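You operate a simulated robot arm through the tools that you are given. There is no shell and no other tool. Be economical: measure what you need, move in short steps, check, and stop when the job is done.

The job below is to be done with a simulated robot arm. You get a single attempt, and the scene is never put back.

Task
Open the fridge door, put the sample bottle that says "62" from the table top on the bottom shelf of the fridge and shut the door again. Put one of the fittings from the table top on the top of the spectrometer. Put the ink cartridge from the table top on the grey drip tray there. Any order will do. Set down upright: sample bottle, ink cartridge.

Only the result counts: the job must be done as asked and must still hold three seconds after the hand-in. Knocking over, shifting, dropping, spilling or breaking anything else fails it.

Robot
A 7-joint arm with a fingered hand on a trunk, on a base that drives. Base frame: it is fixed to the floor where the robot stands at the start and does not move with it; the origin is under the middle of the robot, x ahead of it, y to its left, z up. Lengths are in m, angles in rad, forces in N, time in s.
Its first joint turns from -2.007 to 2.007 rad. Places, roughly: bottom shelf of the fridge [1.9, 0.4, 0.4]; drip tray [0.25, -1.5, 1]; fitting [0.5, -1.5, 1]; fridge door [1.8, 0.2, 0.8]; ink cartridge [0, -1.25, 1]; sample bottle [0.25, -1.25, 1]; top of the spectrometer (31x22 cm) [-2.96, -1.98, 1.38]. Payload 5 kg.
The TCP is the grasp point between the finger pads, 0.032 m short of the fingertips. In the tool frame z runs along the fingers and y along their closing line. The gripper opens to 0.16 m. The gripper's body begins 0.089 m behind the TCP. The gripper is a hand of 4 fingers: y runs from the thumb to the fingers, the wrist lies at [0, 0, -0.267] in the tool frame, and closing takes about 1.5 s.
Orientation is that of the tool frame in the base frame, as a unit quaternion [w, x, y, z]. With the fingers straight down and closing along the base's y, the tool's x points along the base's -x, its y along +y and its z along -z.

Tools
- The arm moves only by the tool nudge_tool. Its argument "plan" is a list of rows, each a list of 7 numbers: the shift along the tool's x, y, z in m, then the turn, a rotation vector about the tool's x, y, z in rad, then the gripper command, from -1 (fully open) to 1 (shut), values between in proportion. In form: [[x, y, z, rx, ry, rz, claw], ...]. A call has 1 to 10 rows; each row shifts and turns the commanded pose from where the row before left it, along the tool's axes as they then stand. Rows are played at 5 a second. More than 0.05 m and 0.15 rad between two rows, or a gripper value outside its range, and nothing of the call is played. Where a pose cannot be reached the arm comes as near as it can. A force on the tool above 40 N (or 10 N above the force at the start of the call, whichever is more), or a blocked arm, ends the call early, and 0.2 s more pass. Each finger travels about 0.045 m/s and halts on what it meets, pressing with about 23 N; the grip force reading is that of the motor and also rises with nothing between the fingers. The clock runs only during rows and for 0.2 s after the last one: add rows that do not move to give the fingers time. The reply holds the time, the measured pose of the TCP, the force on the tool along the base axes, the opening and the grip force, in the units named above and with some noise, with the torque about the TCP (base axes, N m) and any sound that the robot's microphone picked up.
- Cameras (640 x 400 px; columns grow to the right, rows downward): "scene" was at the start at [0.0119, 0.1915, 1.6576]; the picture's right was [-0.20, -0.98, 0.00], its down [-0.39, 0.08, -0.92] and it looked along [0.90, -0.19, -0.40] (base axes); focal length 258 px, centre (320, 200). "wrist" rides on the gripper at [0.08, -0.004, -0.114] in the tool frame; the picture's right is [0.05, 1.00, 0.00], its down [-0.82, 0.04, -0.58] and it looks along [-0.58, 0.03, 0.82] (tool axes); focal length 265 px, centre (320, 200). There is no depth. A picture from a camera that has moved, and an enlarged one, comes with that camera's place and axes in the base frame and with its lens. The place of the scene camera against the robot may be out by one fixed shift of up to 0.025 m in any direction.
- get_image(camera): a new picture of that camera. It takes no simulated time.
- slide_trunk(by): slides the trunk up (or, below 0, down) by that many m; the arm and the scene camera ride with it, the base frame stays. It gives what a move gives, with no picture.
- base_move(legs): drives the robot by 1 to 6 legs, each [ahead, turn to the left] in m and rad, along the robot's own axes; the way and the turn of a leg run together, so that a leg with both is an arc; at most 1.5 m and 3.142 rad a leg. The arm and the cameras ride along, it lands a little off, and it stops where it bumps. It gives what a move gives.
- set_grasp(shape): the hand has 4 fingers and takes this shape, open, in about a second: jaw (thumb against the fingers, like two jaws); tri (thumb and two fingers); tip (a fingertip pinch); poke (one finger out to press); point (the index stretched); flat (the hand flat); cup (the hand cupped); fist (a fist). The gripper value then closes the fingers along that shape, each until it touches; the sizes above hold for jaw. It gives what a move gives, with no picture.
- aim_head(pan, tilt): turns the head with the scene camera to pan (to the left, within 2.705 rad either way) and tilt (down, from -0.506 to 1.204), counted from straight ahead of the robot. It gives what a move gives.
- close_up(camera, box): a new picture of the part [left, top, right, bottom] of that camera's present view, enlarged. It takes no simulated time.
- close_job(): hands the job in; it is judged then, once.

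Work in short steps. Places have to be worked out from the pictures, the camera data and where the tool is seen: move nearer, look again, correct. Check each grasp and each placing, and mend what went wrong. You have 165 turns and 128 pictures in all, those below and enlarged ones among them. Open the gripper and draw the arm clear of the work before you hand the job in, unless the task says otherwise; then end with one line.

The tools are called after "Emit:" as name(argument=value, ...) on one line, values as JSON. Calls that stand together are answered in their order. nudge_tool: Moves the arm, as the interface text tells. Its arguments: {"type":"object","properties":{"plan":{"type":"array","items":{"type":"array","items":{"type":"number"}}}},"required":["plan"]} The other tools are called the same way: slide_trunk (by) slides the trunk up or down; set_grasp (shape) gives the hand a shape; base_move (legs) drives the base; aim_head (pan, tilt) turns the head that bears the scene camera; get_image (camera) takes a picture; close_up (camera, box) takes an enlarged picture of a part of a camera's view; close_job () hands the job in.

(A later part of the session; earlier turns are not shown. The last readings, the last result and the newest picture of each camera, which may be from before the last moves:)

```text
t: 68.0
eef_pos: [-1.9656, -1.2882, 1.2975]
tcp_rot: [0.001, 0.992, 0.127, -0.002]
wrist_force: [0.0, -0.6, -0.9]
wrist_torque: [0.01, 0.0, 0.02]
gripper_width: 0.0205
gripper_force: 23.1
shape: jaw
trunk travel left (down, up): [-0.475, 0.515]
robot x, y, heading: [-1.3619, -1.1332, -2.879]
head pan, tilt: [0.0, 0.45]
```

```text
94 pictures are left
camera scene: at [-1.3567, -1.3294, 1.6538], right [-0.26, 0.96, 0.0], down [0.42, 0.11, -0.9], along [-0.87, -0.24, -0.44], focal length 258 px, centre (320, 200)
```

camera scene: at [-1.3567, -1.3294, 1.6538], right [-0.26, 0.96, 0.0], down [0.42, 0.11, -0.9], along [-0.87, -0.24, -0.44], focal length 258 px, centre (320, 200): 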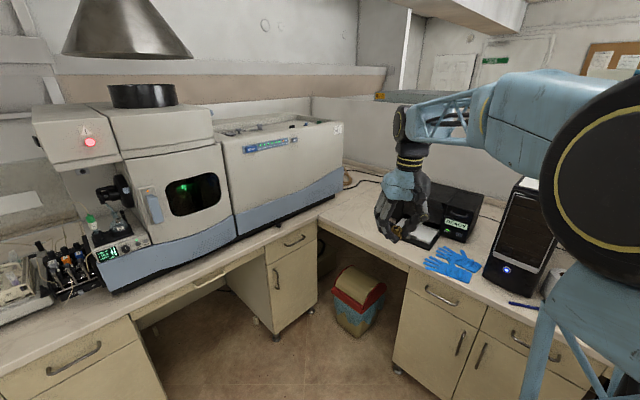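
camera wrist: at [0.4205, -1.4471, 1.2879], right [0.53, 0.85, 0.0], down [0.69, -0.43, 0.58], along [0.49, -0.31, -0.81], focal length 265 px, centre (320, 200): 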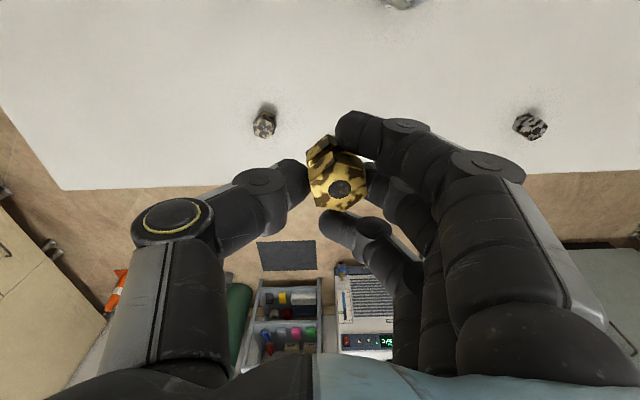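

I zoom on the top of the spectrometer.

Emit:
close_up(camera="scene", box=[200, 80, 360, 180])

Emit:
close_up(camera="scene", box=[240, 180, 480, 380])

```text
4.00 times, centred on (280, 130) of scene
camera zoom: at [-1.3567, -1.3294, 1.6538], right [-0.26, 0.96, 0.0], down [0.42, 0.11, -0.9], along [-0.87, -0.24, -0.44], focal length 1033 px, centre (480, 480)
```

zoom: 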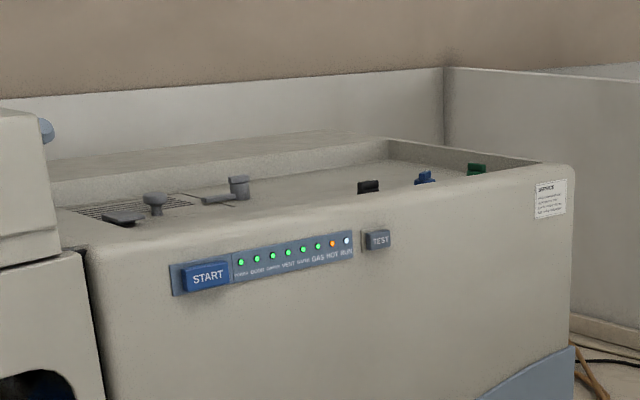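

```text
2.00 times, centred on (360, 280) of scene
camera zoom: at [-1.3567, -1.3294, 1.6538], right [-0.26, 0.96, 0.0], down [0.42, 0.11, -0.9], along [-0.87, -0.24, -0.44], focal length 516 px, centre (240, 40)
```

zoom: 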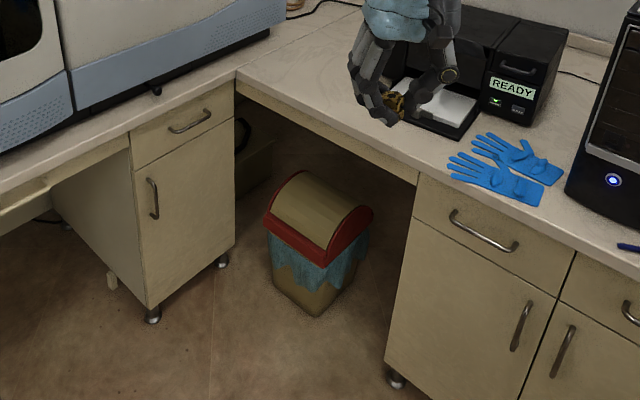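

Free middle patch of the spectrometer top matches the given centre; connectors right and knobs left. Raise the trunk 0.4 m and drive to about (-2.12,-1.55).

Emit:
slide_trunk(by=0.4)

Emit:
base_move(legs=[[0, 0.24], [0.84, 0]])

Emit:
aim_head(pan=0, tilt=0.8)

Emit:
get_image(camera="scene")

Emit:
get_image(camera="wrist")

```text
t: 71.8
eef_pos: [-1.9659, -1.2867, 1.698]
tcp_rot: [0.001, 0.992, 0.127, 0.0]
wrist_force: [0.0, 0.3, -1.5]
wrist_torque: [-0.01, -0.01, 0.02]
gripper_width: 0.0204
gripper_force: 23.5
shape: jaw
trunk travel left (down, up): [-0.875, 0.115]
robot x, y, heading: [-1.3605, -1.1297, -2.873]
head pan, tilt: [0.0, 0.45]
```

```text
t: 77.3
eef_pos: [-2.674, -1.8474, 1.6982]
tcp_rot: [0.001, 0.97, 0.245, 0.0]
wrist_force: [0.3, -0.1, 0.0]
wrist_torque: [0.03, -0.02, 0.01]
gripper_width: 0.0208
gripper_force: 23.0
shape: jaw
trunk travel left (down, up): [-0.875, 0.115]
robot x, y, heading: [-2.1236, -1.5503, -2.632]
head pan, tilt: [0.0, 0.45]
```

```text
t: 78.1
eef_pos: [-2.6726, -1.8469, 1.6972]
tcp_rot: [0.002, 0.969, 0.246, -0.001]
wrist_force: [0.1, 0.4, -1.0]
wrist_torque: [0.03, 0.01, 0.0]
gripper_width: 0.0203
gripper_force: 23.1
shape: jaw
trunk travel left (down, up): [-0.875, 0.115]
robot x, y, heading: [-2.1237, -1.555, -2.64]
head pan, tilt: [0.0, 0.799]
```

```text
91 pictures are left
camera scene: at [-2.0609, -1.7339, 2.0235], right [-0.48, 0.87, 0.0], down [0.63, 0.35, -0.7], along [-0.61, -0.34, -0.72], focal length 258 px, centre (320, 200)
```

scene: 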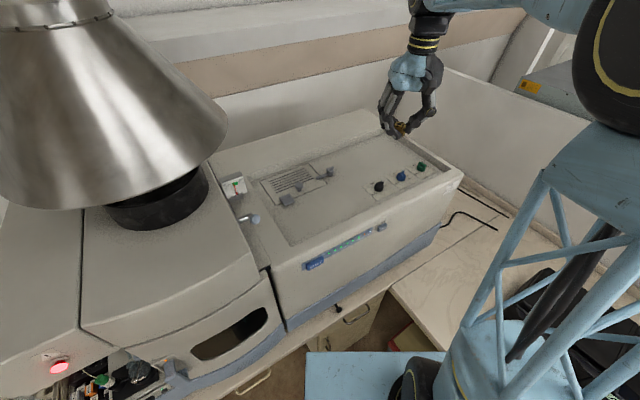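

```text
90 pictures are left
camera wrist: at [-2.6049, -1.8056, 1.8111], right [0.52, -0.85, 0.0], down [-0.7, -0.42, 0.58], along [-0.49, -0.3, -0.81], focal length 265 px, centre (320, 200)
```

wrist: 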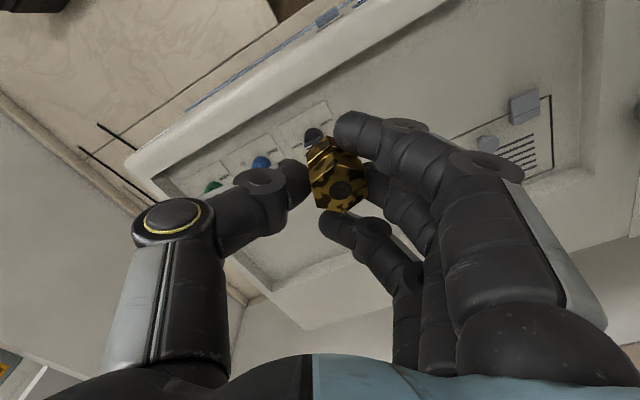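

Move above the target at about (-2.94,-1.97), descend to z≈1.5 and check.

Emit:
nudge_tool(plan=[[-0.049, -0.003, 0, 0, 0, 0, 1], [-0.049, -0.003, 0, 0, 0, 0, 1], [-0.049, -0.003, 0, 0, 0, 0, 1], [-0.049, -0.003, 0, 0, 0, 0, 1], [-0.049, -0.003, 0, 0, 0, 0, 1], [-0.048, -0.003, 0, 0, 0, 0, 1], [0, 0, 0.05, 0, 0, 0, 1], [0, 0, 0.05, 0, 0, 0, 1], [0, 0, 0.05, 0, 0, 0, 1], [0, 0, 0.04, 0, 0, 0, 1]])

Emit:
get_image(camera="wrist")

Emit:
close_up(camera="scene", box=[240, 60, 480, 260])

```text
t: 80.3
eef_pos: [-2.9366, -1.9753, 1.5077]
tcp_rot: [0.001, 0.969, 0.246, -0.002]
wrist_force: [0.0, 0.0, -0.4]
wrist_torque: [0.0, 0.02, 0.0]
gripper_width: 0.0202
gripper_force: 22.4
shape: jaw
trunk travel left (down, up): [-0.875, 0.115]
robot x, y, heading: [-2.1224, -1.5542, -2.637]
head pan, tilt: [0.0, 0.799]
```

```text
89 pictures are left
camera wrist: at [-2.8689, -1.9326, 1.6209], right [0.52, -0.85, 0.0], down [-0.7, -0.42, 0.58], along [-0.49, -0.3, -0.81], focal length 265 px, centre (320, 200)
```

wrist: 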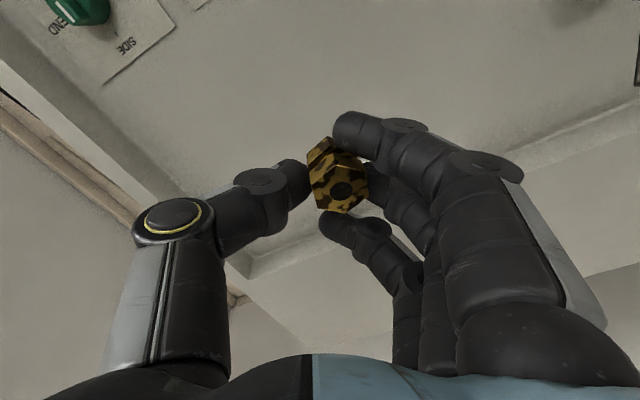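

```text
2.00 times, centred on (360, 160) of scene
camera zoom: at [-2.061, -1.7348, 2.0234], right [-0.48, 0.87, 0.0], down [0.63, 0.35, -0.7], along [-0.61, -0.34, -0.72], focal length 516 px, centre (240, 280)
```

zoom: 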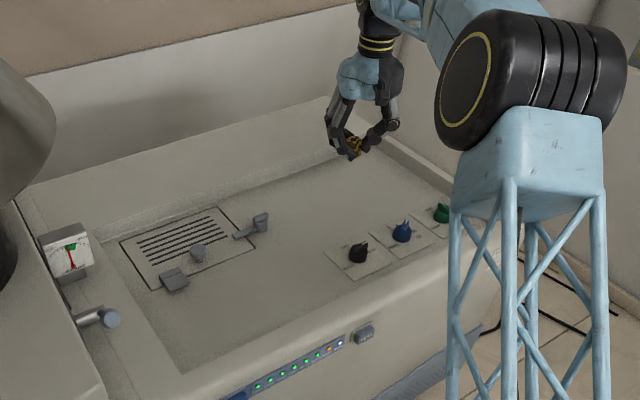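

Point below is inside the free recess. Descend.

Emit:
nudge_tool(plan=[[0, 0, 0.035, 0, 0, 0, 1], [0, 0, 0.03, 0, 0, 0, 1], [0, 0, 0.015, 0, 0, 0, 1], [0, 0, 0.004, 0, 0, 0, 1], [0, 0, 0, 0, 0, 0, 1]])

Emit:
nudge_tool(plan=[[0, 0, 0.003, 0, 0, 0, 1], [0, 0, 0.003, 0, 0, 0, 1], [0, 0, 0, 0, 0, 0, 1]])

Emit:
get_image(camera="wrist")

Emit:
close_up(camera="scene", box=[340, 80, 440, 160])

```text
t: 81.5
eef_pos: [-2.94, -1.9723, 1.423]
tcp_rot: [0.002, 0.969, 0.245, -0.001]
wrist_force: [0.1, -0.8, -1.5]
wrist_torque: [0.02, -0.02, -0.02]
gripper_width: 0.0202
gripper_force: 23.1
shape: jaw
trunk travel left (down, up): [-0.875, 0.115]
robot x, y, heading: [-2.126, -1.5539, -2.634]
head pan, tilt: [0.0, 0.799]
```

```text
t: 82.3
eef_pos: [-2.94, -1.9717, 1.4176]
tcp_rot: [0.001, 0.969, 0.246, -0.001]
wrist_force: [0.5, -0.1, -0.6]
wrist_torque: [0.0, 0.01, 0.02]
gripper_width: 0.02
gripper_force: 23.3
shape: jaw
trunk travel left (down, up): [-0.875, 0.115]
robot x, y, heading: [-2.1235, -1.5534, -2.641]
head pan, tilt: [0.0, 0.799]
```

```text
87 pictures are left
camera wrist: at [-2.8713, -1.9295, 1.5321], right [0.52, -0.85, 0.0], down [-0.7, -0.42, 0.58], along [-0.49, -0.3, -0.81], focal length 265 px, centre (320, 200)
```

wrist: 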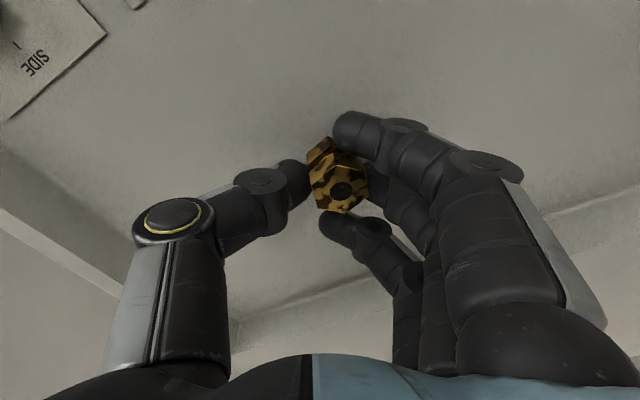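

```text
5.00 times, centred on (390, 120) of scene
camera zoom: at [-2.0611, -1.734, 2.0234], right [-0.48, 0.87, 0.0], down [0.63, 0.35, -0.7], along [-0.61, -0.34, -0.72], focal length 1291 px, centre (-30, 600)
```

zoom: 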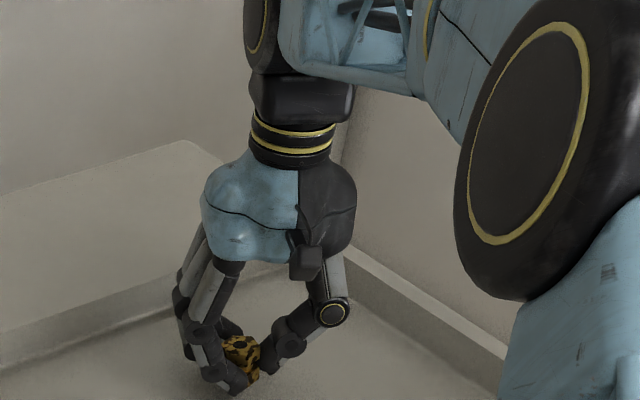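

Near but no contact yet; creep further.

Emit:
nudge_tool(plan=[[0, 0, 0.002, 0, 0, 0, 1], [0, 0, 0.002, 0, 0, 0, 1], [0, 0, 0, 0, 0, 0, 1]])

Emit:
nudge_tool(plan=[[0, 0, 0.002, 0, 0, 0, 1], [0, 0, 0, 0, 0, 0, 1]])

Emit:
nudge_tool(plan=[[0, 0, 0.002, 0, 0, 0, 1], [0, 0, 0, 0, 0, 0, 1]])

```text
t: 83.1
eef_pos: [-2.9388, -1.9718, 1.4141]
tcp_rot: [0.001, 0.969, 0.246, 0.0]
wrist_force: [0.4, 0.0, -1.5]
wrist_torque: [0.01, 0.02, -0.01]
gripper_width: 0.0204
gripper_force: 22.8
shape: jaw
trunk travel left (down, up): [-0.875, 0.115]
robot x, y, heading: [-2.1193, -1.5527, -2.64]
head pan, tilt: [0.0, 0.799]
```

```text
t: 83.7
eef_pos: [-2.9389, -1.9716, 1.4119]
tcp_rot: [0.001, 0.969, 0.246, -0.001]
wrist_force: [-0.1, 0.2, -0.2]
wrist_torque: [0.03, -0.02, -0.05]
gripper_width: 0.0204
gripper_force: 23.1
shape: jaw
trunk travel left (down, up): [-0.875, 0.115]
robot x, y, heading: [-2.1234, -1.5528, -2.637]
head pan, tilt: [0.0, 0.799]
```

```text
t: 84.3
eef_pos: [-2.9394, -1.9727, 1.4097]
tcp_rot: [0.002, 0.97, 0.244, -0.002]
wrist_force: [-0.6, -0.2, -0.6]
wrist_torque: [-0.03, 0.01, 0.04]
gripper_width: 0.0202
gripper_force: 22.7
shape: jaw
trunk travel left (down, up): [-0.875, 0.115]
robot x, y, heading: [-2.1216, -1.5472, -2.637]
head pan, tilt: [0.0, 0.799]
```

Emit:
nudge_tool(plan=[[0, 0, 0.002, 0, 0, 0, 1], [0, 0, 0.002, 0, 0, 0, 1], [0, 0, 0, 0, 0, 0, 1]])

Emit:
nudge_tool(plan=[[0, 0, 0.002, 0, 0, 0, 1], [0, 0, 0.001, 0, 0, 0, 1], [0, 0, 0, 0, 0, 0, 1]])

```text
t: 85.1
eef_pos: [-2.9391, -1.9724, 1.4057]
tcp_rot: [0.002, 0.969, 0.246, -0.001]
wrist_force: [-0.2, -0.5, -0.1]
wrist_torque: [-0.01, -0.01, -0.03]
gripper_width: 0.0203
gripper_force: 22.8
shape: jaw
trunk travel left (down, up): [-0.875, 0.115]
robot x, y, heading: [-2.1216, -1.5524, -2.636]
head pan, tilt: [0.0, 0.799]
```

```text
t: 85.9
eef_pos: [-2.9396, -1.9719, 1.4042]
tcp_rot: [0.003, 0.969, 0.246, -0.002]
wrist_force: [-5.2, -4.5, 17.2]
wrist_torque: [-0.53, 0.02, -0.16]
gripper_width: 0.0211
gripper_force: 22.7
shape: jaw
trunk travel left (down, up): [-0.875, 0.115]
robot x, y, heading: [-2.1218, -1.5521, -2.638]
head pan, tilt: [0.0, 0.799]
```

Contact. Back off 2 mm and open.

Emit:
nudge_tool(plan=[[0, 0, -0.002, 0, 0, 0, 1], [0, 0, 0, 0, 0, 0, 0.7], [0, 0, 0, 0, 0, 0, 0.5], [0, 0, 0, 0, 0, 0, 0.2], [0, 0, 0, 0, 0, 0, 0.1], [0, 0, -0.01, 0, 0, 0, 0.1], [0, 0, -0.03, 0, 0, 0, 0.1], [0, 0, -0.04, 0, 0, 0, 0.1]])

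Emit:
get_image(camera="wrist")

```text
t: 87.7
eef_pos: [-2.9398, -1.972, 1.4879]
tcp_rot: [0.001, 0.969, 0.245, -0.001]
wrist_force: [-0.3, -0.4, 0.7]
wrist_torque: [-0.01, 0.03, 0.0]
gripper_width: 0.0714
gripper_force: 0.1
shape: jaw
trunk travel left (down, up): [-0.875, 0.115]
robot x, y, heading: [-2.1231, -1.5526, -2.632]
head pan, tilt: [0.0, 0.799]
```

```text
85 pictures are left
camera wrist: at [-2.8721, -1.9299, 1.6009], right [0.52, -0.85, 0.0], down [-0.7, -0.42, 0.58], along [-0.49, -0.3, -0.81], focal length 265 px, centre (320, 200)
```

wrist: 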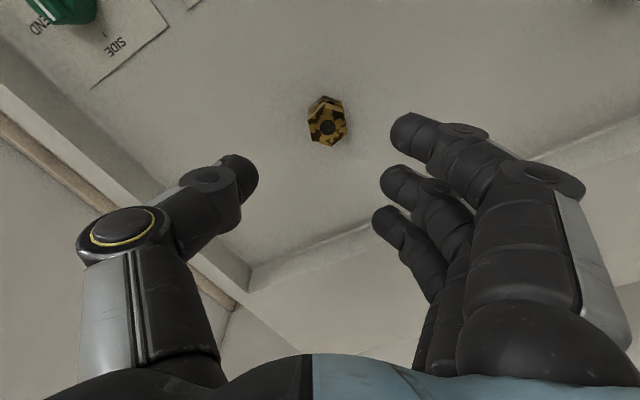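

The fitting stands on the spectrometer. Raise and retract the arm, back out, and drive toward the fridge area.

Emit:
nudge_tool(plan=[[0, 0, -0.05, 0, 0, 0, 0], [0, 0, -0.05, 0, 0, 0, 0], [0, 0, -0.05, 0, 0, 0, 0], [0, 0, -0.05, 0, 0, 0, 0], [0.05, 0, 0, 0, 0, 0, 0], [0.05, 0, 0, 0, 0, 0, 0], [0.05, 0, 0, 0, 0, 0, 0], [0.05, 0, 0, 0, 0, 0, 0], [0.05, 0, 0, 0, 0, 0, 0], [0.05, 0, 0, 0, 0, 0, 0]])

Emit:
get_image(camera="scene")

Emit:
base_move(legs=[[-0.6, 0], [0, -2.976], [0.95, 0], [0.95, 0]])

Emit:
slide_trunk(by=-0.4)

Emit:
aim_head(pan=-0.5, tilt=0.3)

Emit:
get_image(camera="scene")

```text
t: 89.9
eef_pos: [-2.6733, -1.8275, 1.6864]
tcp_rot: [0.001, 0.969, 0.245, -0.002]
wrist_force: [0.5, 0.5, 0.5]
wrist_torque: [-0.03, 0.06, -0.02]
gripper_width: 0.0793
gripper_force: 0.1
shape: jaw
trunk travel left (down, up): [-0.875, 0.115]
robot x, y, heading: [-2.1207, -1.5542, -2.638]
head pan, tilt: [0.0, 0.799]
```

```text
84 pictures are left
camera scene: at [-2.0566, -1.732, 2.0235], right [-0.48, 0.87, 0.0], down [0.62, 0.35, -0.7], along [-0.61, -0.34, -0.71], focal length 258 px, centre (320, 200)
```

scene: 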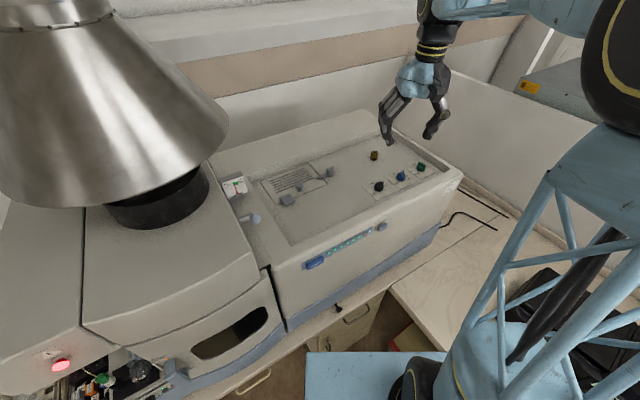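

```text
t: 109.7
eef_pos: [0.3344, 0.34, 1.6861]
tcp_rot: [0.001, -0.343, 0.939, 0.001]
wrist_force: [0.6, -0.1, -0.3]
wrist_torque: [-0.02, -0.02, -0.01]
gripper_width: 0.0798
gripper_force: 0.0
shape: jaw
trunk travel left (down, up): [-0.875, 0.115]
robot x, y, heading: [-0.1539, -0.0421, 0.705]
head pan, tilt: [0.0, 0.799]
```

```text
t: 113.5
eef_pos: [0.3342, 0.3409, 1.2843]
tcp_rot: [0.002, -0.343, 0.939, 0.001]
wrist_force: [-0.3, 0.7, 0.6]
wrist_torque: [-0.02, 0.02, 0.05]
gripper_width: 0.0795
gripper_force: 0.2
shape: jaw
trunk travel left (down, up): [-0.475, 0.515]
robot x, y, heading: [-0.1543, -0.0398, 0.708]
head pan, tilt: [0.0, 0.799]
```

```text
t: 114.4
eef_pos: [0.3337, 0.3398, 1.284]
tcp_rot: [0.001, -0.343, 0.939, 0.002]
wrist_force: [-0.1, 0.1, -0.1]
wrist_torque: [0.01, 0.03, 0.0]
gripper_width: 0.0794
gripper_force: 0.0
shape: jaw
trunk travel left (down, up): [-0.475, 0.515]
robot x, y, heading: [-0.1521, -0.045, 0.71]
head pan, tilt: [-0.499, 0.3]
```

```text
83 pictures are left
camera scene: at [-0.2581, 0.0981, 1.6677], right [0.21, -0.98, 0.0], down [-0.29, -0.06, -0.96], along [0.93, 0.2, -0.3], focal length 258 px, centre (320, 200)
```

scene: 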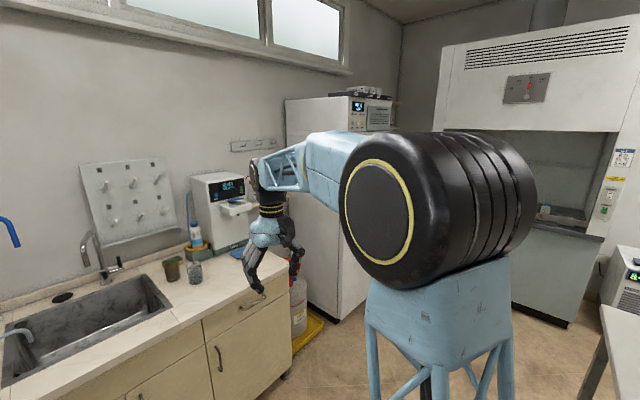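

Drive to in front of the fridge at about (1.30,-0.55), facing its door.

Emit:
base_move(legs=[[0, -1.045], [0.77, 0], [0.767, 0], [0, 1.4]])

Emit:
aim_head(pan=0.1, tilt=0.5)

Emit:
get_image(camera="scene")

Emit:
get_image(camera="wrist")

```text
t: 128.7
eef_pos: [1.5987, 0.0376, 1.2851]
tcp_rot: [0.001, -0.527, 0.85, 0.001]
wrist_force: [0.9, -0.6, 0.4]
wrist_torque: [-0.02, -0.03, -0.02]
gripper_width: 0.0795
gripper_force: 0.1
shape: jaw
trunk travel left (down, up): [-0.475, 0.515]
robot x, y, heading: [1.3022, -0.5067, 1.126]
head pan, tilt: [-0.499, 0.3]
```

```text
t: 129.7
eef_pos: [1.598, 0.0376, 1.2844]
tcp_rot: [0.001, -0.528, 0.849, 0.002]
wrist_force: [-0.2, -0.5, 0.4]
wrist_torque: [0.03, -0.02, -0.05]
gripper_width: 0.0794
gripper_force: 0.1
shape: jaw
trunk travel left (down, up): [-0.475, 0.515]
robot x, y, heading: [1.3031, -0.5082, 1.12]
head pan, tilt: [0.099, 0.499]
```

```text
82 pictures are left
camera scene: at [1.1092, -0.3815, 1.6494], right [0.94, -0.34, 0.0], down [-0.16, -0.45, -0.88], along [0.3, 0.82, -0.48], focal length 258 px, centre (320, 200)
```

scene: 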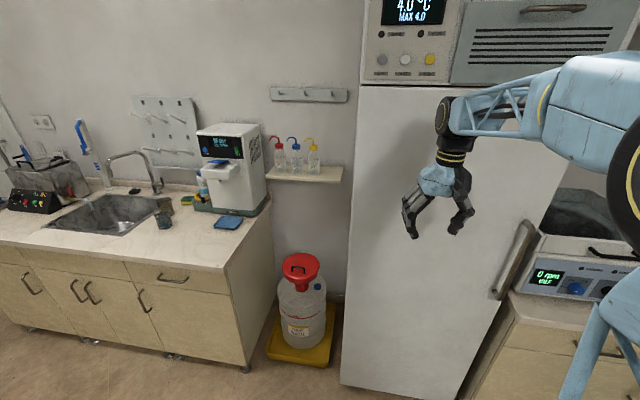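

```text
81 pictures are left
camera wrist: at [1.566, -0.0368, 1.399], right [-0.92, 0.4, 0.0], down [0.32, 0.75, 0.58], along [0.23, 0.53, -0.81], focal length 265 px, centre (320, 200)
```

wrist: 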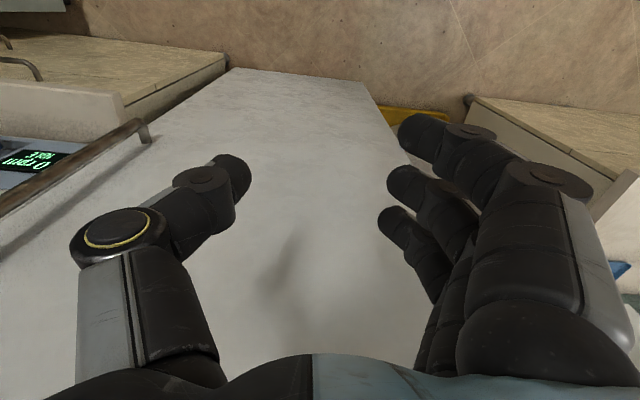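

The handle is a vertical bar at the right edge (≈(1.96,0.02), z 0.87–1.19), hinge left. I shift the base to the right, at about (1.60,-0.72), clear of the door swing.

Emit:
base_move(legs=[[0, 1.415], [-0.366, 0], [0, -1.469]])

Emit:
aim_head(pan=-0.15, tilt=0.55)

Emit:
get_image(camera="scene")

```text
t: 139.4
eef_pos: [1.9428, -0.2119, 1.2851]
tcp_rot: [0.0, -0.486, 0.874, 0.002]
wrist_force: [0.3, 0.5, -0.7]
wrist_torque: [-0.02, 0.0, 0.0]
gripper_width: 0.0792
gripper_force: 0.0
shape: jaw
trunk travel left (down, up): [-0.475, 0.515]
robot x, y, heading: [1.5971, -0.7266, 1.028]
head pan, tilt: [0.099, 0.499]
```

```text
t: 140.2
eef_pos: [1.9425, -0.2128, 1.2847]
tcp_rot: [0.001, -0.485, 0.874, 0.002]
wrist_force: [-0.2, -0.1, 0.3]
wrist_torque: [0.02, 0.0, -0.01]
gripper_width: 0.0793
gripper_force: 0.0
shape: jaw
trunk travel left (down, up): [-0.475, 0.515]
robot x, y, heading: [1.6014, -0.7273, 1.025]
head pan, tilt: [-0.15, 0.55]
```

```text
80 pictures are left
camera scene: at [1.4326, -0.5979, 1.6448], right [0.77, -0.64, 0.0], down [-0.33, -0.4, -0.85], along [0.55, 0.65, -0.52], focal length 258 px, centre (320, 200)
```

scene: 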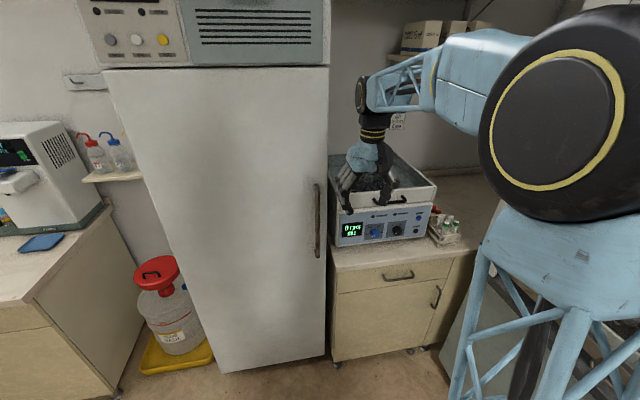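

Handle triangulated at (1.944,0.030). I rotate the hand horizontal toward the door while shifting left.

Emit:
nudge_tool(plan=[[0, 0.012, 0, 0, 0, -0.05, -0.2], [0, 0.012, 0, 0, -0.15, 0, -0.2], [0, 0.012, 0, 0, -0.15, 0, -0.2], [0, 0.012, 0, 0, -0.15, 0, -0.2], [0, 0.012, 0, 0, -0.15, 0, -0.2], [0, 0.012, 0, 0, -0.15, 0, -0.2], [0, 0.012, 0, 0, -0.15, 0, -0.2], [0, 0.012, 0, 0, -0.15, 0, -0.2], [0, 0.012, 0, 0, -0.15, 0, -0.2], [0, 0.01, 0, 0, -0.15, 0, -0.2]])

Emit:
nudge_tool(plan=[[0, 0, 0, 0, -0.15, 0, -0.2], [0, 0, 0, 0, -0.07, 0, -0.2], [0.04, 0, 0, 0, 0, 0, -0.2], [0.04, 0, 0, 0, 0, 0, -0.2], [0.04, 0, 0, 0, 0, 0, -0.2], [0.04, 0, 0, 0, 0, 0, -0.2], [0.04, 0, 0, 0, 0, 0, -0.2], [0.04, 0, 0, 0, 0, 0, -0.2], [0, 0, 0, 0, 0, 0, -0.2]])

Emit:
get_image(camera="scene")

Emit:
get_image(camera="wrist")

```text
t: 142.3
eef_pos: [1.8389, -0.15, 1.2738]
tcp_rot: [0.528, -0.398, 0.677, 0.322]
wrist_force: [-0.6, 0.5, -0.8]
wrist_torque: [0.02, -0.03, -0.05]
gripper_width: 0.0958
gripper_force: 0.0
shape: jaw
trunk travel left (down, up): [-0.475, 0.515]
robot x, y, heading: [1.6006, -0.7289, 1.023]
head pan, tilt: [-0.15, 0.55]
```

```text
t: 144.3
eef_pos: [1.8603, -0.0975, 1.0672]
tcp_rot: [0.609, -0.357, 0.61, 0.359]
wrist_force: [0.4, -0.2, -0.2]
wrist_torque: [0.02, -0.03, 0.14]
gripper_width: 0.0962
gripper_force: 0.0
shape: jaw
out of reach, approached as far as the arm can: row 1, 2, 3, 4, 5, 6
trunk travel left (down, up): [-0.475, 0.515]
robot x, y, heading: [1.5999, -0.7296, 1.026]
head pan, tilt: [-0.15, 0.55]
```

```text
79 pictures are left
camera scene: at [1.4355, -0.5991, 1.6452], right [0.77, -0.64, 0.0], down [-0.34, -0.4, -0.85], along [0.55, 0.65, -0.52], focal length 258 px, centre (320, 200)
```

scene: 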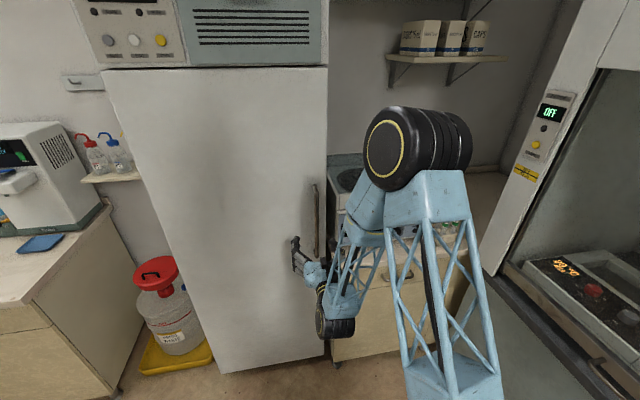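

```text
78 pictures are left
camera wrist: at [1.8069, -0.1997, 0.9885], right [-0.87, 0.49, -0.05], down [-0.32, -0.49, 0.81], along [0.37, 0.73, 0.58], focal length 265 px, centre (320, 200)
```

wrist: 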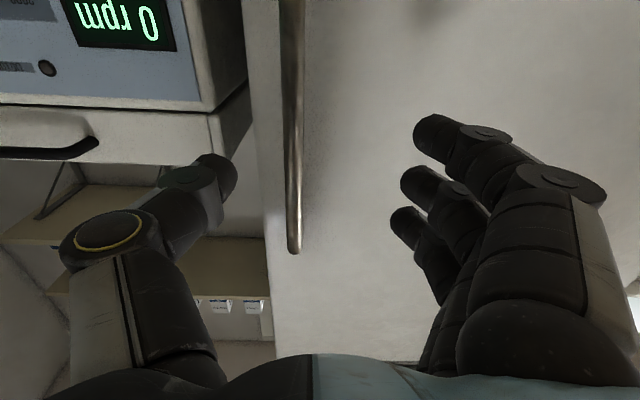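

Hand is horizontal, handle between thumb and fingers but 25 mm to the thumb side. Shift right and advance 0.11 m.

Emit:
nudge_tool(plan=[[0, -0.025, 0, 0, 0, 0, -0.2], [0, 0, 0.04, 0, 0, 0, -0.2], [0, 0, 0.04, 0, 0, 0, -0.2], [0, 0, 0.03, 0, 0, 0, -0.2], [0, 0, 0, 0, 0, 0, -0.2]])

Emit:
get_image(camera="wrist")

Emit:
close_up(camera="scene", box=[240, 160, 400, 360])

```text
t: 145.6
eef_pos: [1.93, -0.0155, 1.0675]
tcp_rot: [0.609, -0.359, 0.609, 0.36]
wrist_force: [0.4, 1.0, 1.0]
wrist_torque: [0.01, 0.01, -0.01]
gripper_width: 0.0963
gripper_force: 0.0
shape: jaw
trunk travel left (down, up): [-0.475, 0.515]
robot x, y, heading: [1.5958, -0.7277, 1.024]
head pan, tilt: [-0.15, 0.55]
```

```text
77 pictures are left
camera wrist: at [1.8771, -0.116, 0.9871], right [-0.87, 0.48, -0.05], down [-0.32, -0.49, 0.81], along [0.37, 0.73, 0.58], focal length 265 px, centre (320, 200)
```

wrist: 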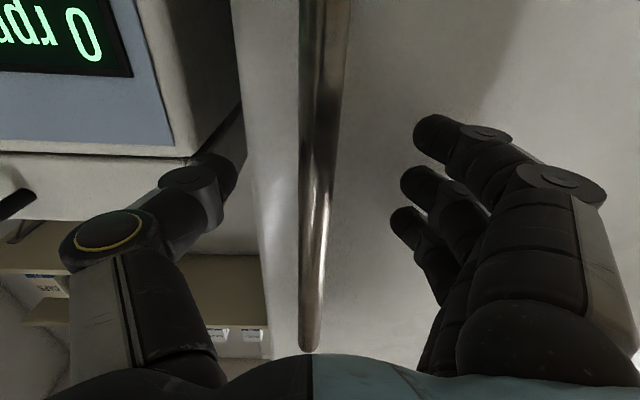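

```text
2.00 times, centred on (320, 260) of scene
camera zoom: at [1.4326, -0.5976, 1.6448], right [0.77, -0.64, 0.0], down [-0.33, -0.4, -0.85], along [0.55, 0.65, -0.52], focal length 516 px, centre (320, 80)
```

zoom: 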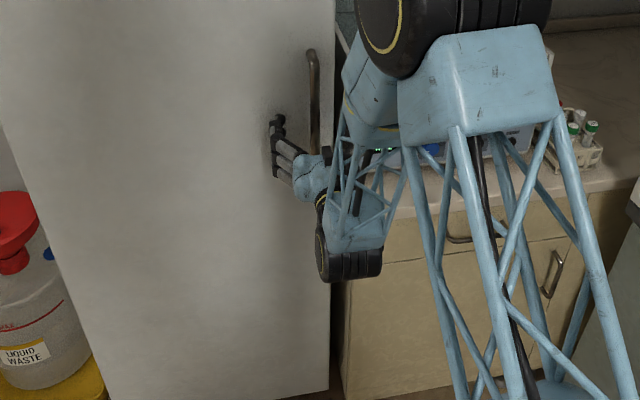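

The handle lies right at the TCP (b≈0.91). Close the hand on it.

Emit:
nudge_tool(plan=[[0, 0, -0.005, 0, 0, 0, 0.2], [0, 0, 0, 0, 0, 0, 0.6], [0, 0, 0, 0, 0, 0, 1], [0, 0, 0, 0, 0, 0, 1], [0, 0, 0, 0, 0, 0, 1], [0, 0, 0, 0, 0, 0, 1], [0, 0, 0, 0, 0, 0, 1], [0, 0, 0, 0, 0, 0, 1]])

Emit:
get_image(camera="wrist")

```text
t: 147.3
eef_pos: [1.9275, -0.0197, 1.0676]
tcp_rot: [0.609, -0.358, 0.609, 0.36]
wrist_force: [1.1, 3.0, -0.1]
wrist_torque: [0.01, -0.01, 0.03]
gripper_width: 0.0
gripper_force: 23.1
shape: jaw
trunk travel left (down, up): [-0.475, 0.515]
robot x, y, heading: [1.5975, -0.7272, 1.022]
head pan, tilt: [-0.15, 0.55]
```

```text
75 pictures are left
camera wrist: at [1.8744, -0.1204, 0.9867], right [-0.87, 0.48, -0.05], down [-0.32, -0.49, 0.81], along [0.37, 0.73, 0.58], focal length 265 px, centre (320, 200)
```

wrist: 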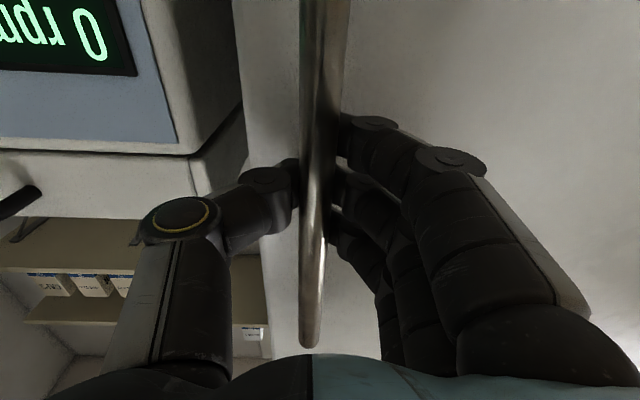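

The fingers close behind the bar, hooking it. Pull along the door's arc.

Emit:
nudge_tool(plan=[[0, 0, -0.01, 0, 0, 0, 1], [0, 0, -0.015, 0.02, 0, 0, 1], [0, 0, -0.02, 0.037, 0, 0, 1], [0, 0, -0.02, 0.037, 0, 0, 1], [0, 0, -0.02, 0.037, 0, 0, 1]])

Emit:
get_image(camera="scene")

```text
t: 148.6
eef_pos: [1.8793, -0.0905, 1.0677]
tcp_rot: [0.631, -0.318, 0.631, 0.32]
wrist_force: [-14.3, 12.1, -2.9]
wrist_torque: [-0.03, -0.01, -0.06]
gripper_width: 0.0
gripper_force: 22.8
shape: jaw
trunk travel left (down, up): [-0.475, 0.515]
robot x, y, heading: [1.5982, -0.7284, 1.028]
head pan, tilt: [-0.15, 0.55]
```

```text
74 pictures are left
camera scene: at [1.4308, -0.5967, 1.6445], right [0.77, -0.64, 0.0], down [-0.33, -0.4, -0.85], along [0.55, 0.65, -0.52], focal length 258 px, centre (320, 200)
```

scene: 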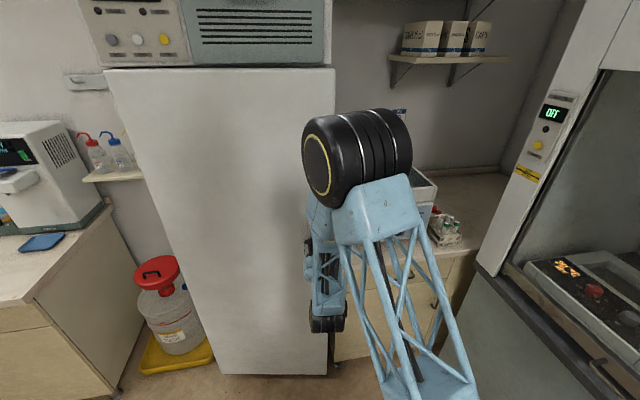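

Door is moving. The side force shows the arc bends more to the left; I add leftward shift and continue.

Emit:
nudge_tool(plan=[[0, 0.014, -0.01, 0.02, 0, 0, 1], [0, 0.006, -0.025, 0.046, 0, 0, 1], [0, 0.006, -0.025, 0.046, 0, 0, 1], [0, 0.006, -0.025, 0.046, 0, 0, 1], [0, 0.006, -0.025, 0.046, 0, 0, 1]])

Emit:
get_image(camera="wrist")

```text
t: 149.8
eef_pos: [1.7826, -0.1487, 1.0668]
tcp_rot: [0.662, -0.248, 0.662, 0.251]
wrist_force: [14.3, -23.9, 1.5]
wrist_torque: [-0.05, -0.01, 0.05]
gripper_width: 0.0
gripper_force: 22.9
shape: jaw
trunk travel left (down, up): [-0.475, 0.515]
robot x, y, heading: [1.5993, -0.7293, 1.02]
head pan, tilt: [-0.15, 0.55]
```

```text
73 pictures are left
camera wrist: at [1.6989, -0.2283, 0.9877], right [-0.66, 0.75, -0.05], down [-0.46, -0.35, 0.81], along [0.59, 0.56, 0.58], focal length 265 px, centre (320, 200)
```

wrist: 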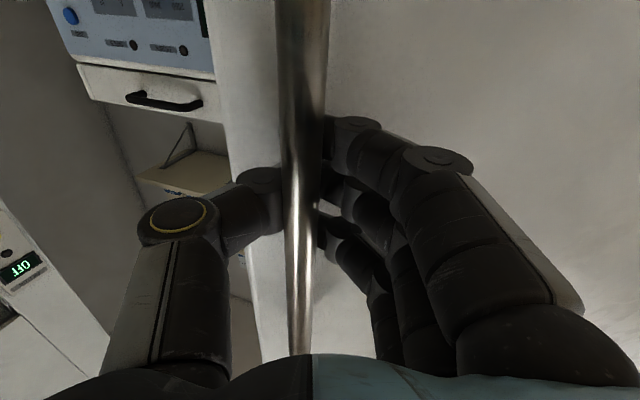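

Slight over-shift now; continue with less lateral motion to open to ~33°.

Emit:
nudge_tool(plan=[[0, -0.01, -0.015, 0.03, 0, 0, 1], [0, 0.001, -0.025, 0.046, 0, 0, 1], [0, 0.003, -0.025, 0.046, 0, 0, 1], [0, 0.003, -0.025, 0.046, 0, 0, 1], [0, 0.003, -0.025, 0.046, 0, 0, 1]])

Emit:
get_image(camera="scene")

```text
t: 150.9
eef_pos: [1.6873, -0.2061, 1.0643]
tcp_rot: [0.683, -0.18, 0.684, 0.181]
wrist_force: [-1.3, -1.3, 2.8]
wrist_torque: [0.01, -0.01, 0.1]
gripper_width: 0.0
gripper_force: 23.1
shape: jaw
out of reach, approached as far as the arm can: row 1
trunk travel left (down, up): [-0.475, 0.515]
robot x, y, heading: [1.5996, -0.7279, 1.035]
head pan, tilt: [-0.15, 0.55]
```

```text
72 pictures are left
camera scene: at [1.4319, -0.5983, 1.6447], right [0.77, -0.64, 0.0], down [-0.33, -0.4, -0.85], along [0.55, 0.66, -0.52], focal length 258 px, centre (320, 200)
```

scene: 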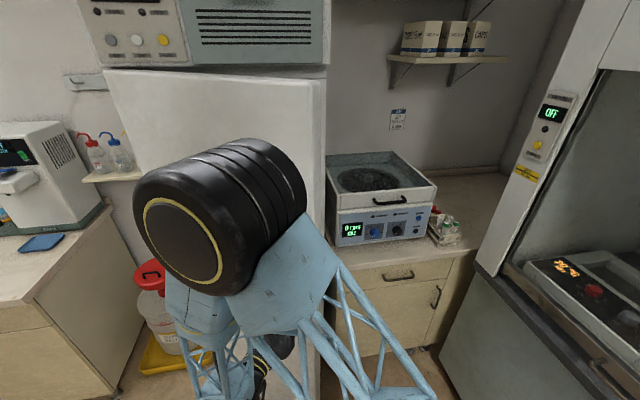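

Door is open ~33°. Release the handle and withdraw.

Emit:
nudge_tool(plan=[[0, 0, 0.003, 0, 0, 0, 0.5], [0, 0, 0, 0, 0, 0, 0], [0, 0, 0, 0, 0, 0, -0.3], [0, 0, 0, 0, 0, 0, -0.5], [0, 0, 0, 0, 0, 0, -0.5], [0, 0, 0, 0, 0, 0, -0.5], [0, 0, 0, 0, 0, 0, -0.5]])

Emit:
get_image(camera="wrist")

```text
t: 152.6
eef_pos: [1.6922, -0.2061, 1.0638]
tcp_rot: [0.684, -0.18, 0.684, 0.181]
wrist_force: [-0.9, 0.3, 0.3]
wrist_torque: [-0.01, 0.03, 0.0]
gripper_width: 0.1195
gripper_force: 0.1
shape: jaw
trunk travel left (down, up): [-0.475, 0.515]
robot x, y, heading: [1.6021, -0.7276, 1.027]
head pan, tilt: [-0.15, 0.55]
```

```text
71 pictures are left
camera wrist: at [1.5938, -0.2648, 0.9844], right [-0.49, 0.87, -0.05], down [-0.52, -0.25, 0.82], along [0.7, 0.43, 0.58], focal length 265 px, centre (320, 200)
```

wrist: 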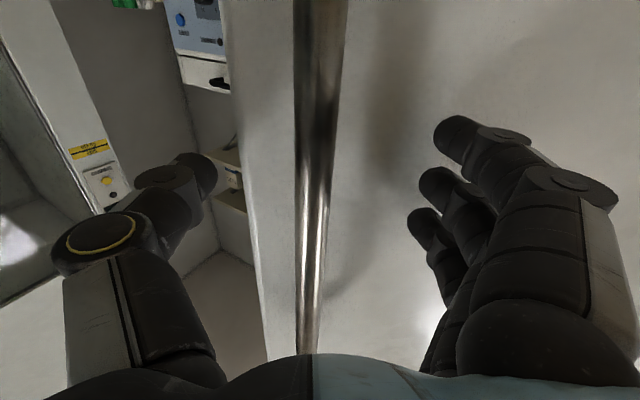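

Emit:
nudge_tool(plan=[[0, 0, -0.03, 0, 0, 0, -0.5], [0, 0, -0.03, 0, 0, 0, -0.5], [0, 0, -0.03, 0, 0, 0, -0.5], [0, 0, -0.02, 0, 0, 0, -0.5], [0, 0, 0, 0, 0, 0, -0.5]])

Emit:
get_image(camera="wrist")

```text
t: 153.8
eef_pos: [1.5943, -0.2599, 1.0663]
tcp_rot: [0.684, -0.179, 0.684, 0.181]
wrist_force: [0.7, 0.3, -0.5]
wrist_torque: [0.01, 0.01, 0.01]
gripper_width: 0.1196
gripper_force: 0.0
shape: jaw
trunk travel left (down, up): [-0.475, 0.515]
robot x, y, heading: [1.6001, -0.7235, 1.023]
head pan, tilt: [-0.15, 0.55]
```

```text
70 pictures are left
camera wrist: at [1.4959, -0.3189, 0.9873], right [-0.49, 0.87, -0.05], down [-0.52, -0.25, 0.82], along [0.7, 0.43, 0.58], focal length 265 px, centre (320, 200)
```

wrist: 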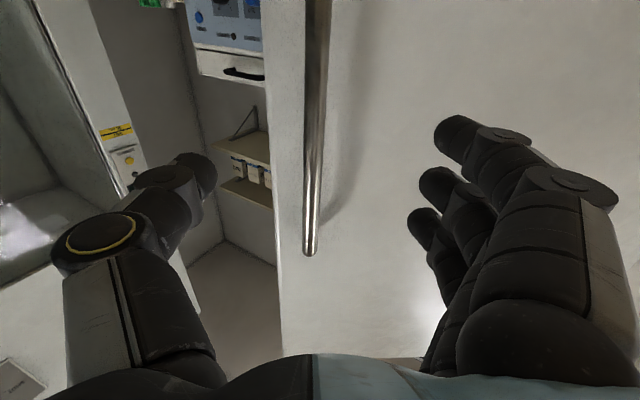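

Clear of the handle. Back the base off 0.35 m, then swing the hand to the right of the door edge.

Emit:
base_move(legs=[[-0.35, 0]])

Emit:
nudge_tool(plan=[[0, -0.045, 0, -0.1, 0, 0, 0.6], [0, -0.045, 0, -0.1, 0, 0, 0.8], [0, -0.045, 0, -0.1, 0, 0, 1], [0, -0.045, 0, -0.1, 0, 0, 1], [0, -0.045, 0, -0.1, 0, 0, 1], [0, -0.045, 0, -0.05, 0, 0, 1], [0, -0.045, 0, 0, 0, 0, 1]])

Emit:
get_image(camera="scene")

```text
t: 156.0
eef_pos: [1.4105, -0.5599, 1.067]
tcp_rot: [0.684, -0.18, 0.684, 0.181]
wrist_force: [0.1, 0.8, 0.4]
wrist_torque: [-0.01, 0.0, 0.01]
gripper_width: 0.1195
gripper_force: 0.1
shape: jaw
trunk travel left (down, up): [-0.475, 0.515]
robot x, y, heading: [1.4168, -1.0303, 1.028]
head pan, tilt: [-0.15, 0.55]
```

```text
t: 157.6
eef_pos: [1.3536, -0.5291, 0.9384]
tcp_rot: [0.609, -0.358, 0.609, 0.359]
wrist_force: [1.0, -0.2, -0.6]
wrist_torque: [0.01, 0.0, 0.01]
gripper_width: 0.0001
gripper_force: 3.3
shape: jaw
out of reach, approached as far as the arm can: row 1, 2, 3, 4, 5, 6, 7
trunk travel left (down, up): [-0.475, 0.515]
robot x, y, heading: [1.4138, -1.0279, 1.027]
head pan, tilt: [-0.15, 0.55]
```

```text
69 pictures are left
camera scene: at [1.2498, -0.8981, 1.6448], right [0.77, -0.64, 0.0], down [-0.33, -0.4, -0.85], along [0.55, 0.65, -0.52], focal length 258 px, centre (320, 200)
```

scene: 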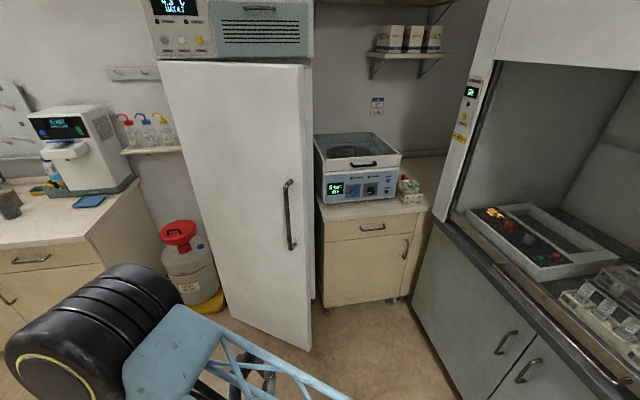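

The commanded pose is too close to the robot; extend forward along b to bring it into reach.

Emit:
nudge_tool(plan=[[0, 0, 0.05, 0, 0, 0, 1], [0, 0, 0.05, 0, 0, 0, 1], [0, 0, 0.05, 0, 0, 0, 1], [0, 0, 0.05, 0, 0, 0, 1], [0, 0, 0.05, 0, 0, 0, 1], [0, 0, 0.05, 0, 0, 0, 1], [0, 0, 0, 0, 0, 0, 1], [0, 0, 0, 0, 0, 0, 1]])

Emit:
get_image(camera="scene")

```text
t: 159.4
eef_pos: [1.4974, -0.2663, 0.9408]
tcp_rot: [0.609, -0.358, 0.609, 0.36]
wrist_force: [0.7, -0.3, 0.6]
wrist_torque: [0.01, -0.01, 0.02]
gripper_width: 0.0002
gripper_force: 23.2
shape: jaw
trunk travel left (down, up): [-0.475, 0.515]
robot x, y, heading: [1.4174, -1.0312, 1.02]
head pan, tilt: [-0.15, 0.55]
```

```text
68 pictures are left
camera scene: at [1.2499, -0.8982, 1.6448], right [0.77, -0.64, 0.0], down [-0.33, -0.4, -0.85], along [0.55, 0.65, -0.52], focal length 258 px, centre (320, 200)
```

scene: 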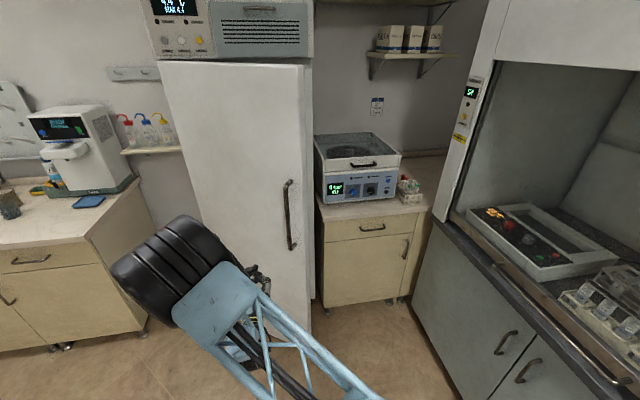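

Now shift right 0.4 m.

Emit:
nudge_tool(plan=[[0, -0.048, 0, 0, 0, 0, 1], [0, -0.048, 0, 0, 0, 0, 1], [0, -0.048, 0, 0, 0, 0, 1], [0, -0.048, 0, 0, 0, 0, 1], [0, -0.048, 0, 0, 0, 0, 1], [0, -0.048, 0, 0, 0, 0, 1], [0, -0.048, 0, 0, 0, 0, 1], [0, -0.048, 0, 0, 0, 0, 1], [0, -0.048, 0, 0, 0, 0, 1], [0, 0, 0, 0, 0, 0, 1]])

Emit:
aim_head(pan=-0.05, tilt=0.6)

Emit:
get_image(camera="scene")

```text
t: 161.6
eef_pos: [1.8776, -0.4762, 0.9355]
tcp_rot: [0.609, -0.358, 0.609, 0.361]
wrist_force: [0.3, 1.1, -0.7]
wrist_torque: [0.01, -0.02, 0.06]
gripper_width: 0.0001
gripper_force: 22.4
shape: jaw
trunk travel left (down, up): [-0.475, 0.515]
robot x, y, heading: [1.4162, -1.032, 1.021]
head pan, tilt: [-0.15, 0.55]
```

```text
t: 162.3
eef_pos: [1.8772, -0.4759, 0.9338]
tcp_rot: [0.609, -0.359, 0.609, 0.361]
wrist_force: [1.2, -0.9, 0.9]
wrist_torque: [0.0, -0.01, 0.01]
gripper_width: 0.0002
gripper_force: 23.1
shape: jaw
trunk travel left (down, up): [-0.475, 0.515]
robot x, y, heading: [1.4127, -1.0304, 1.025]
head pan, tilt: [-0.051, 0.6]
```

```text
67 pictures are left
camera scene: at [1.2424, -0.894, 1.6403], right [0.83, -0.56, 0.0], down [-0.32, -0.47, -0.83], along [0.46, 0.68, -0.56], focal length 258 px, centre (320, 200)
```

scene: 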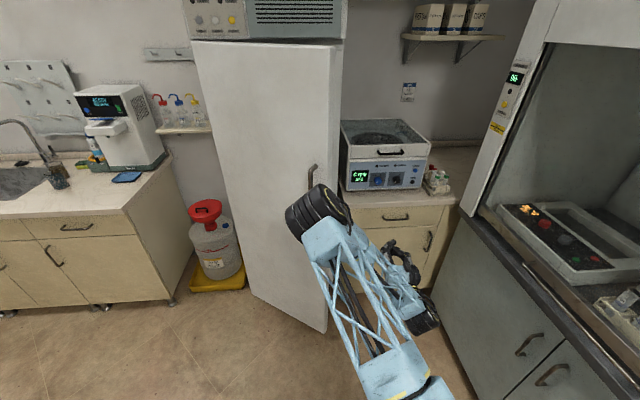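

The elbow would foul the door if I slide sideways, so instead I stretch the arm nearly straight, then sweep it left about the robot's axis so the hand pushes the inner edge of the door.

Emit:
nudge_tool(plan=[[0, -0.01, 0.045, 0, 0, 0, 1], [0, -0.01, 0.045, 0, 0, 0, 1], [0, -0.01, 0.045, 0, 0, 0, 1], [0, -0.01, 0.045, 0, 0, 0, 1], [0, -0.01, 0.04, 0.1, 0, 0, 1], [0, 0, 0, 0.09, 0, 0, 1], [0, 0, 0, 0, 0, 0, 1]])

Emit:
get_image(camera="scene")

Emit:
get_image(camera="wrist")

```text
t: 163.9
eef_pos: [2.0297, -0.3055, 0.9357]
tcp_rot: [0.641, -0.297, 0.641, 0.299]
wrist_force: [-0.2, 0.0, -0.3]
wrist_torque: [-0.01, 0.01, -0.06]
gripper_width: 0.0
gripper_force: 23.3
shape: jaw
trunk travel left (down, up): [-0.475, 0.515]
robot x, y, heading: [1.4109, -1.0293, 1.028]
head pan, tilt: [-0.051, 0.6]
```

```text
66 pictures are left
camera scene: at [1.242, -0.8939, 1.6403], right [0.83, -0.56, 0.0], down [-0.32, -0.47, -0.83], along [0.46, 0.68, -0.56], focal length 258 px, centre (320, 200)
```

scene: 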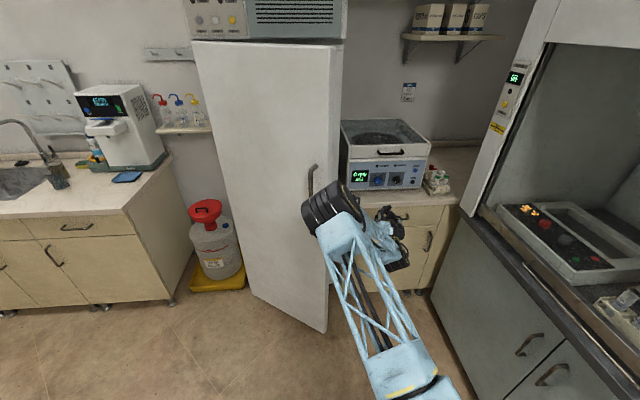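

```text
65 pictures are left
camera wrist: at [1.9601, -0.395, 0.8551], right [-0.77, 0.64, -0.05], down [-0.4, -0.42, 0.82], along [0.5, 0.64, 0.58], focal length 265 px, centre (320, 200)
```

wrist: 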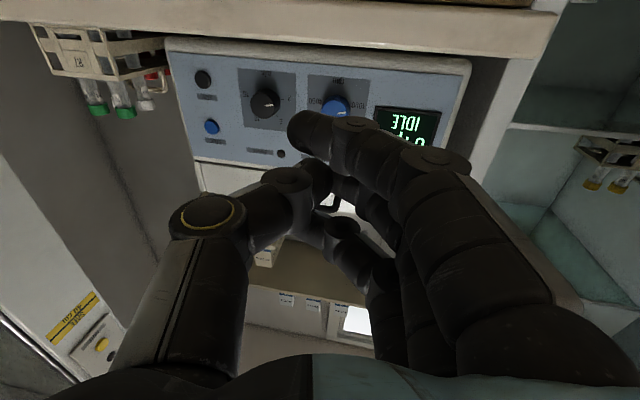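

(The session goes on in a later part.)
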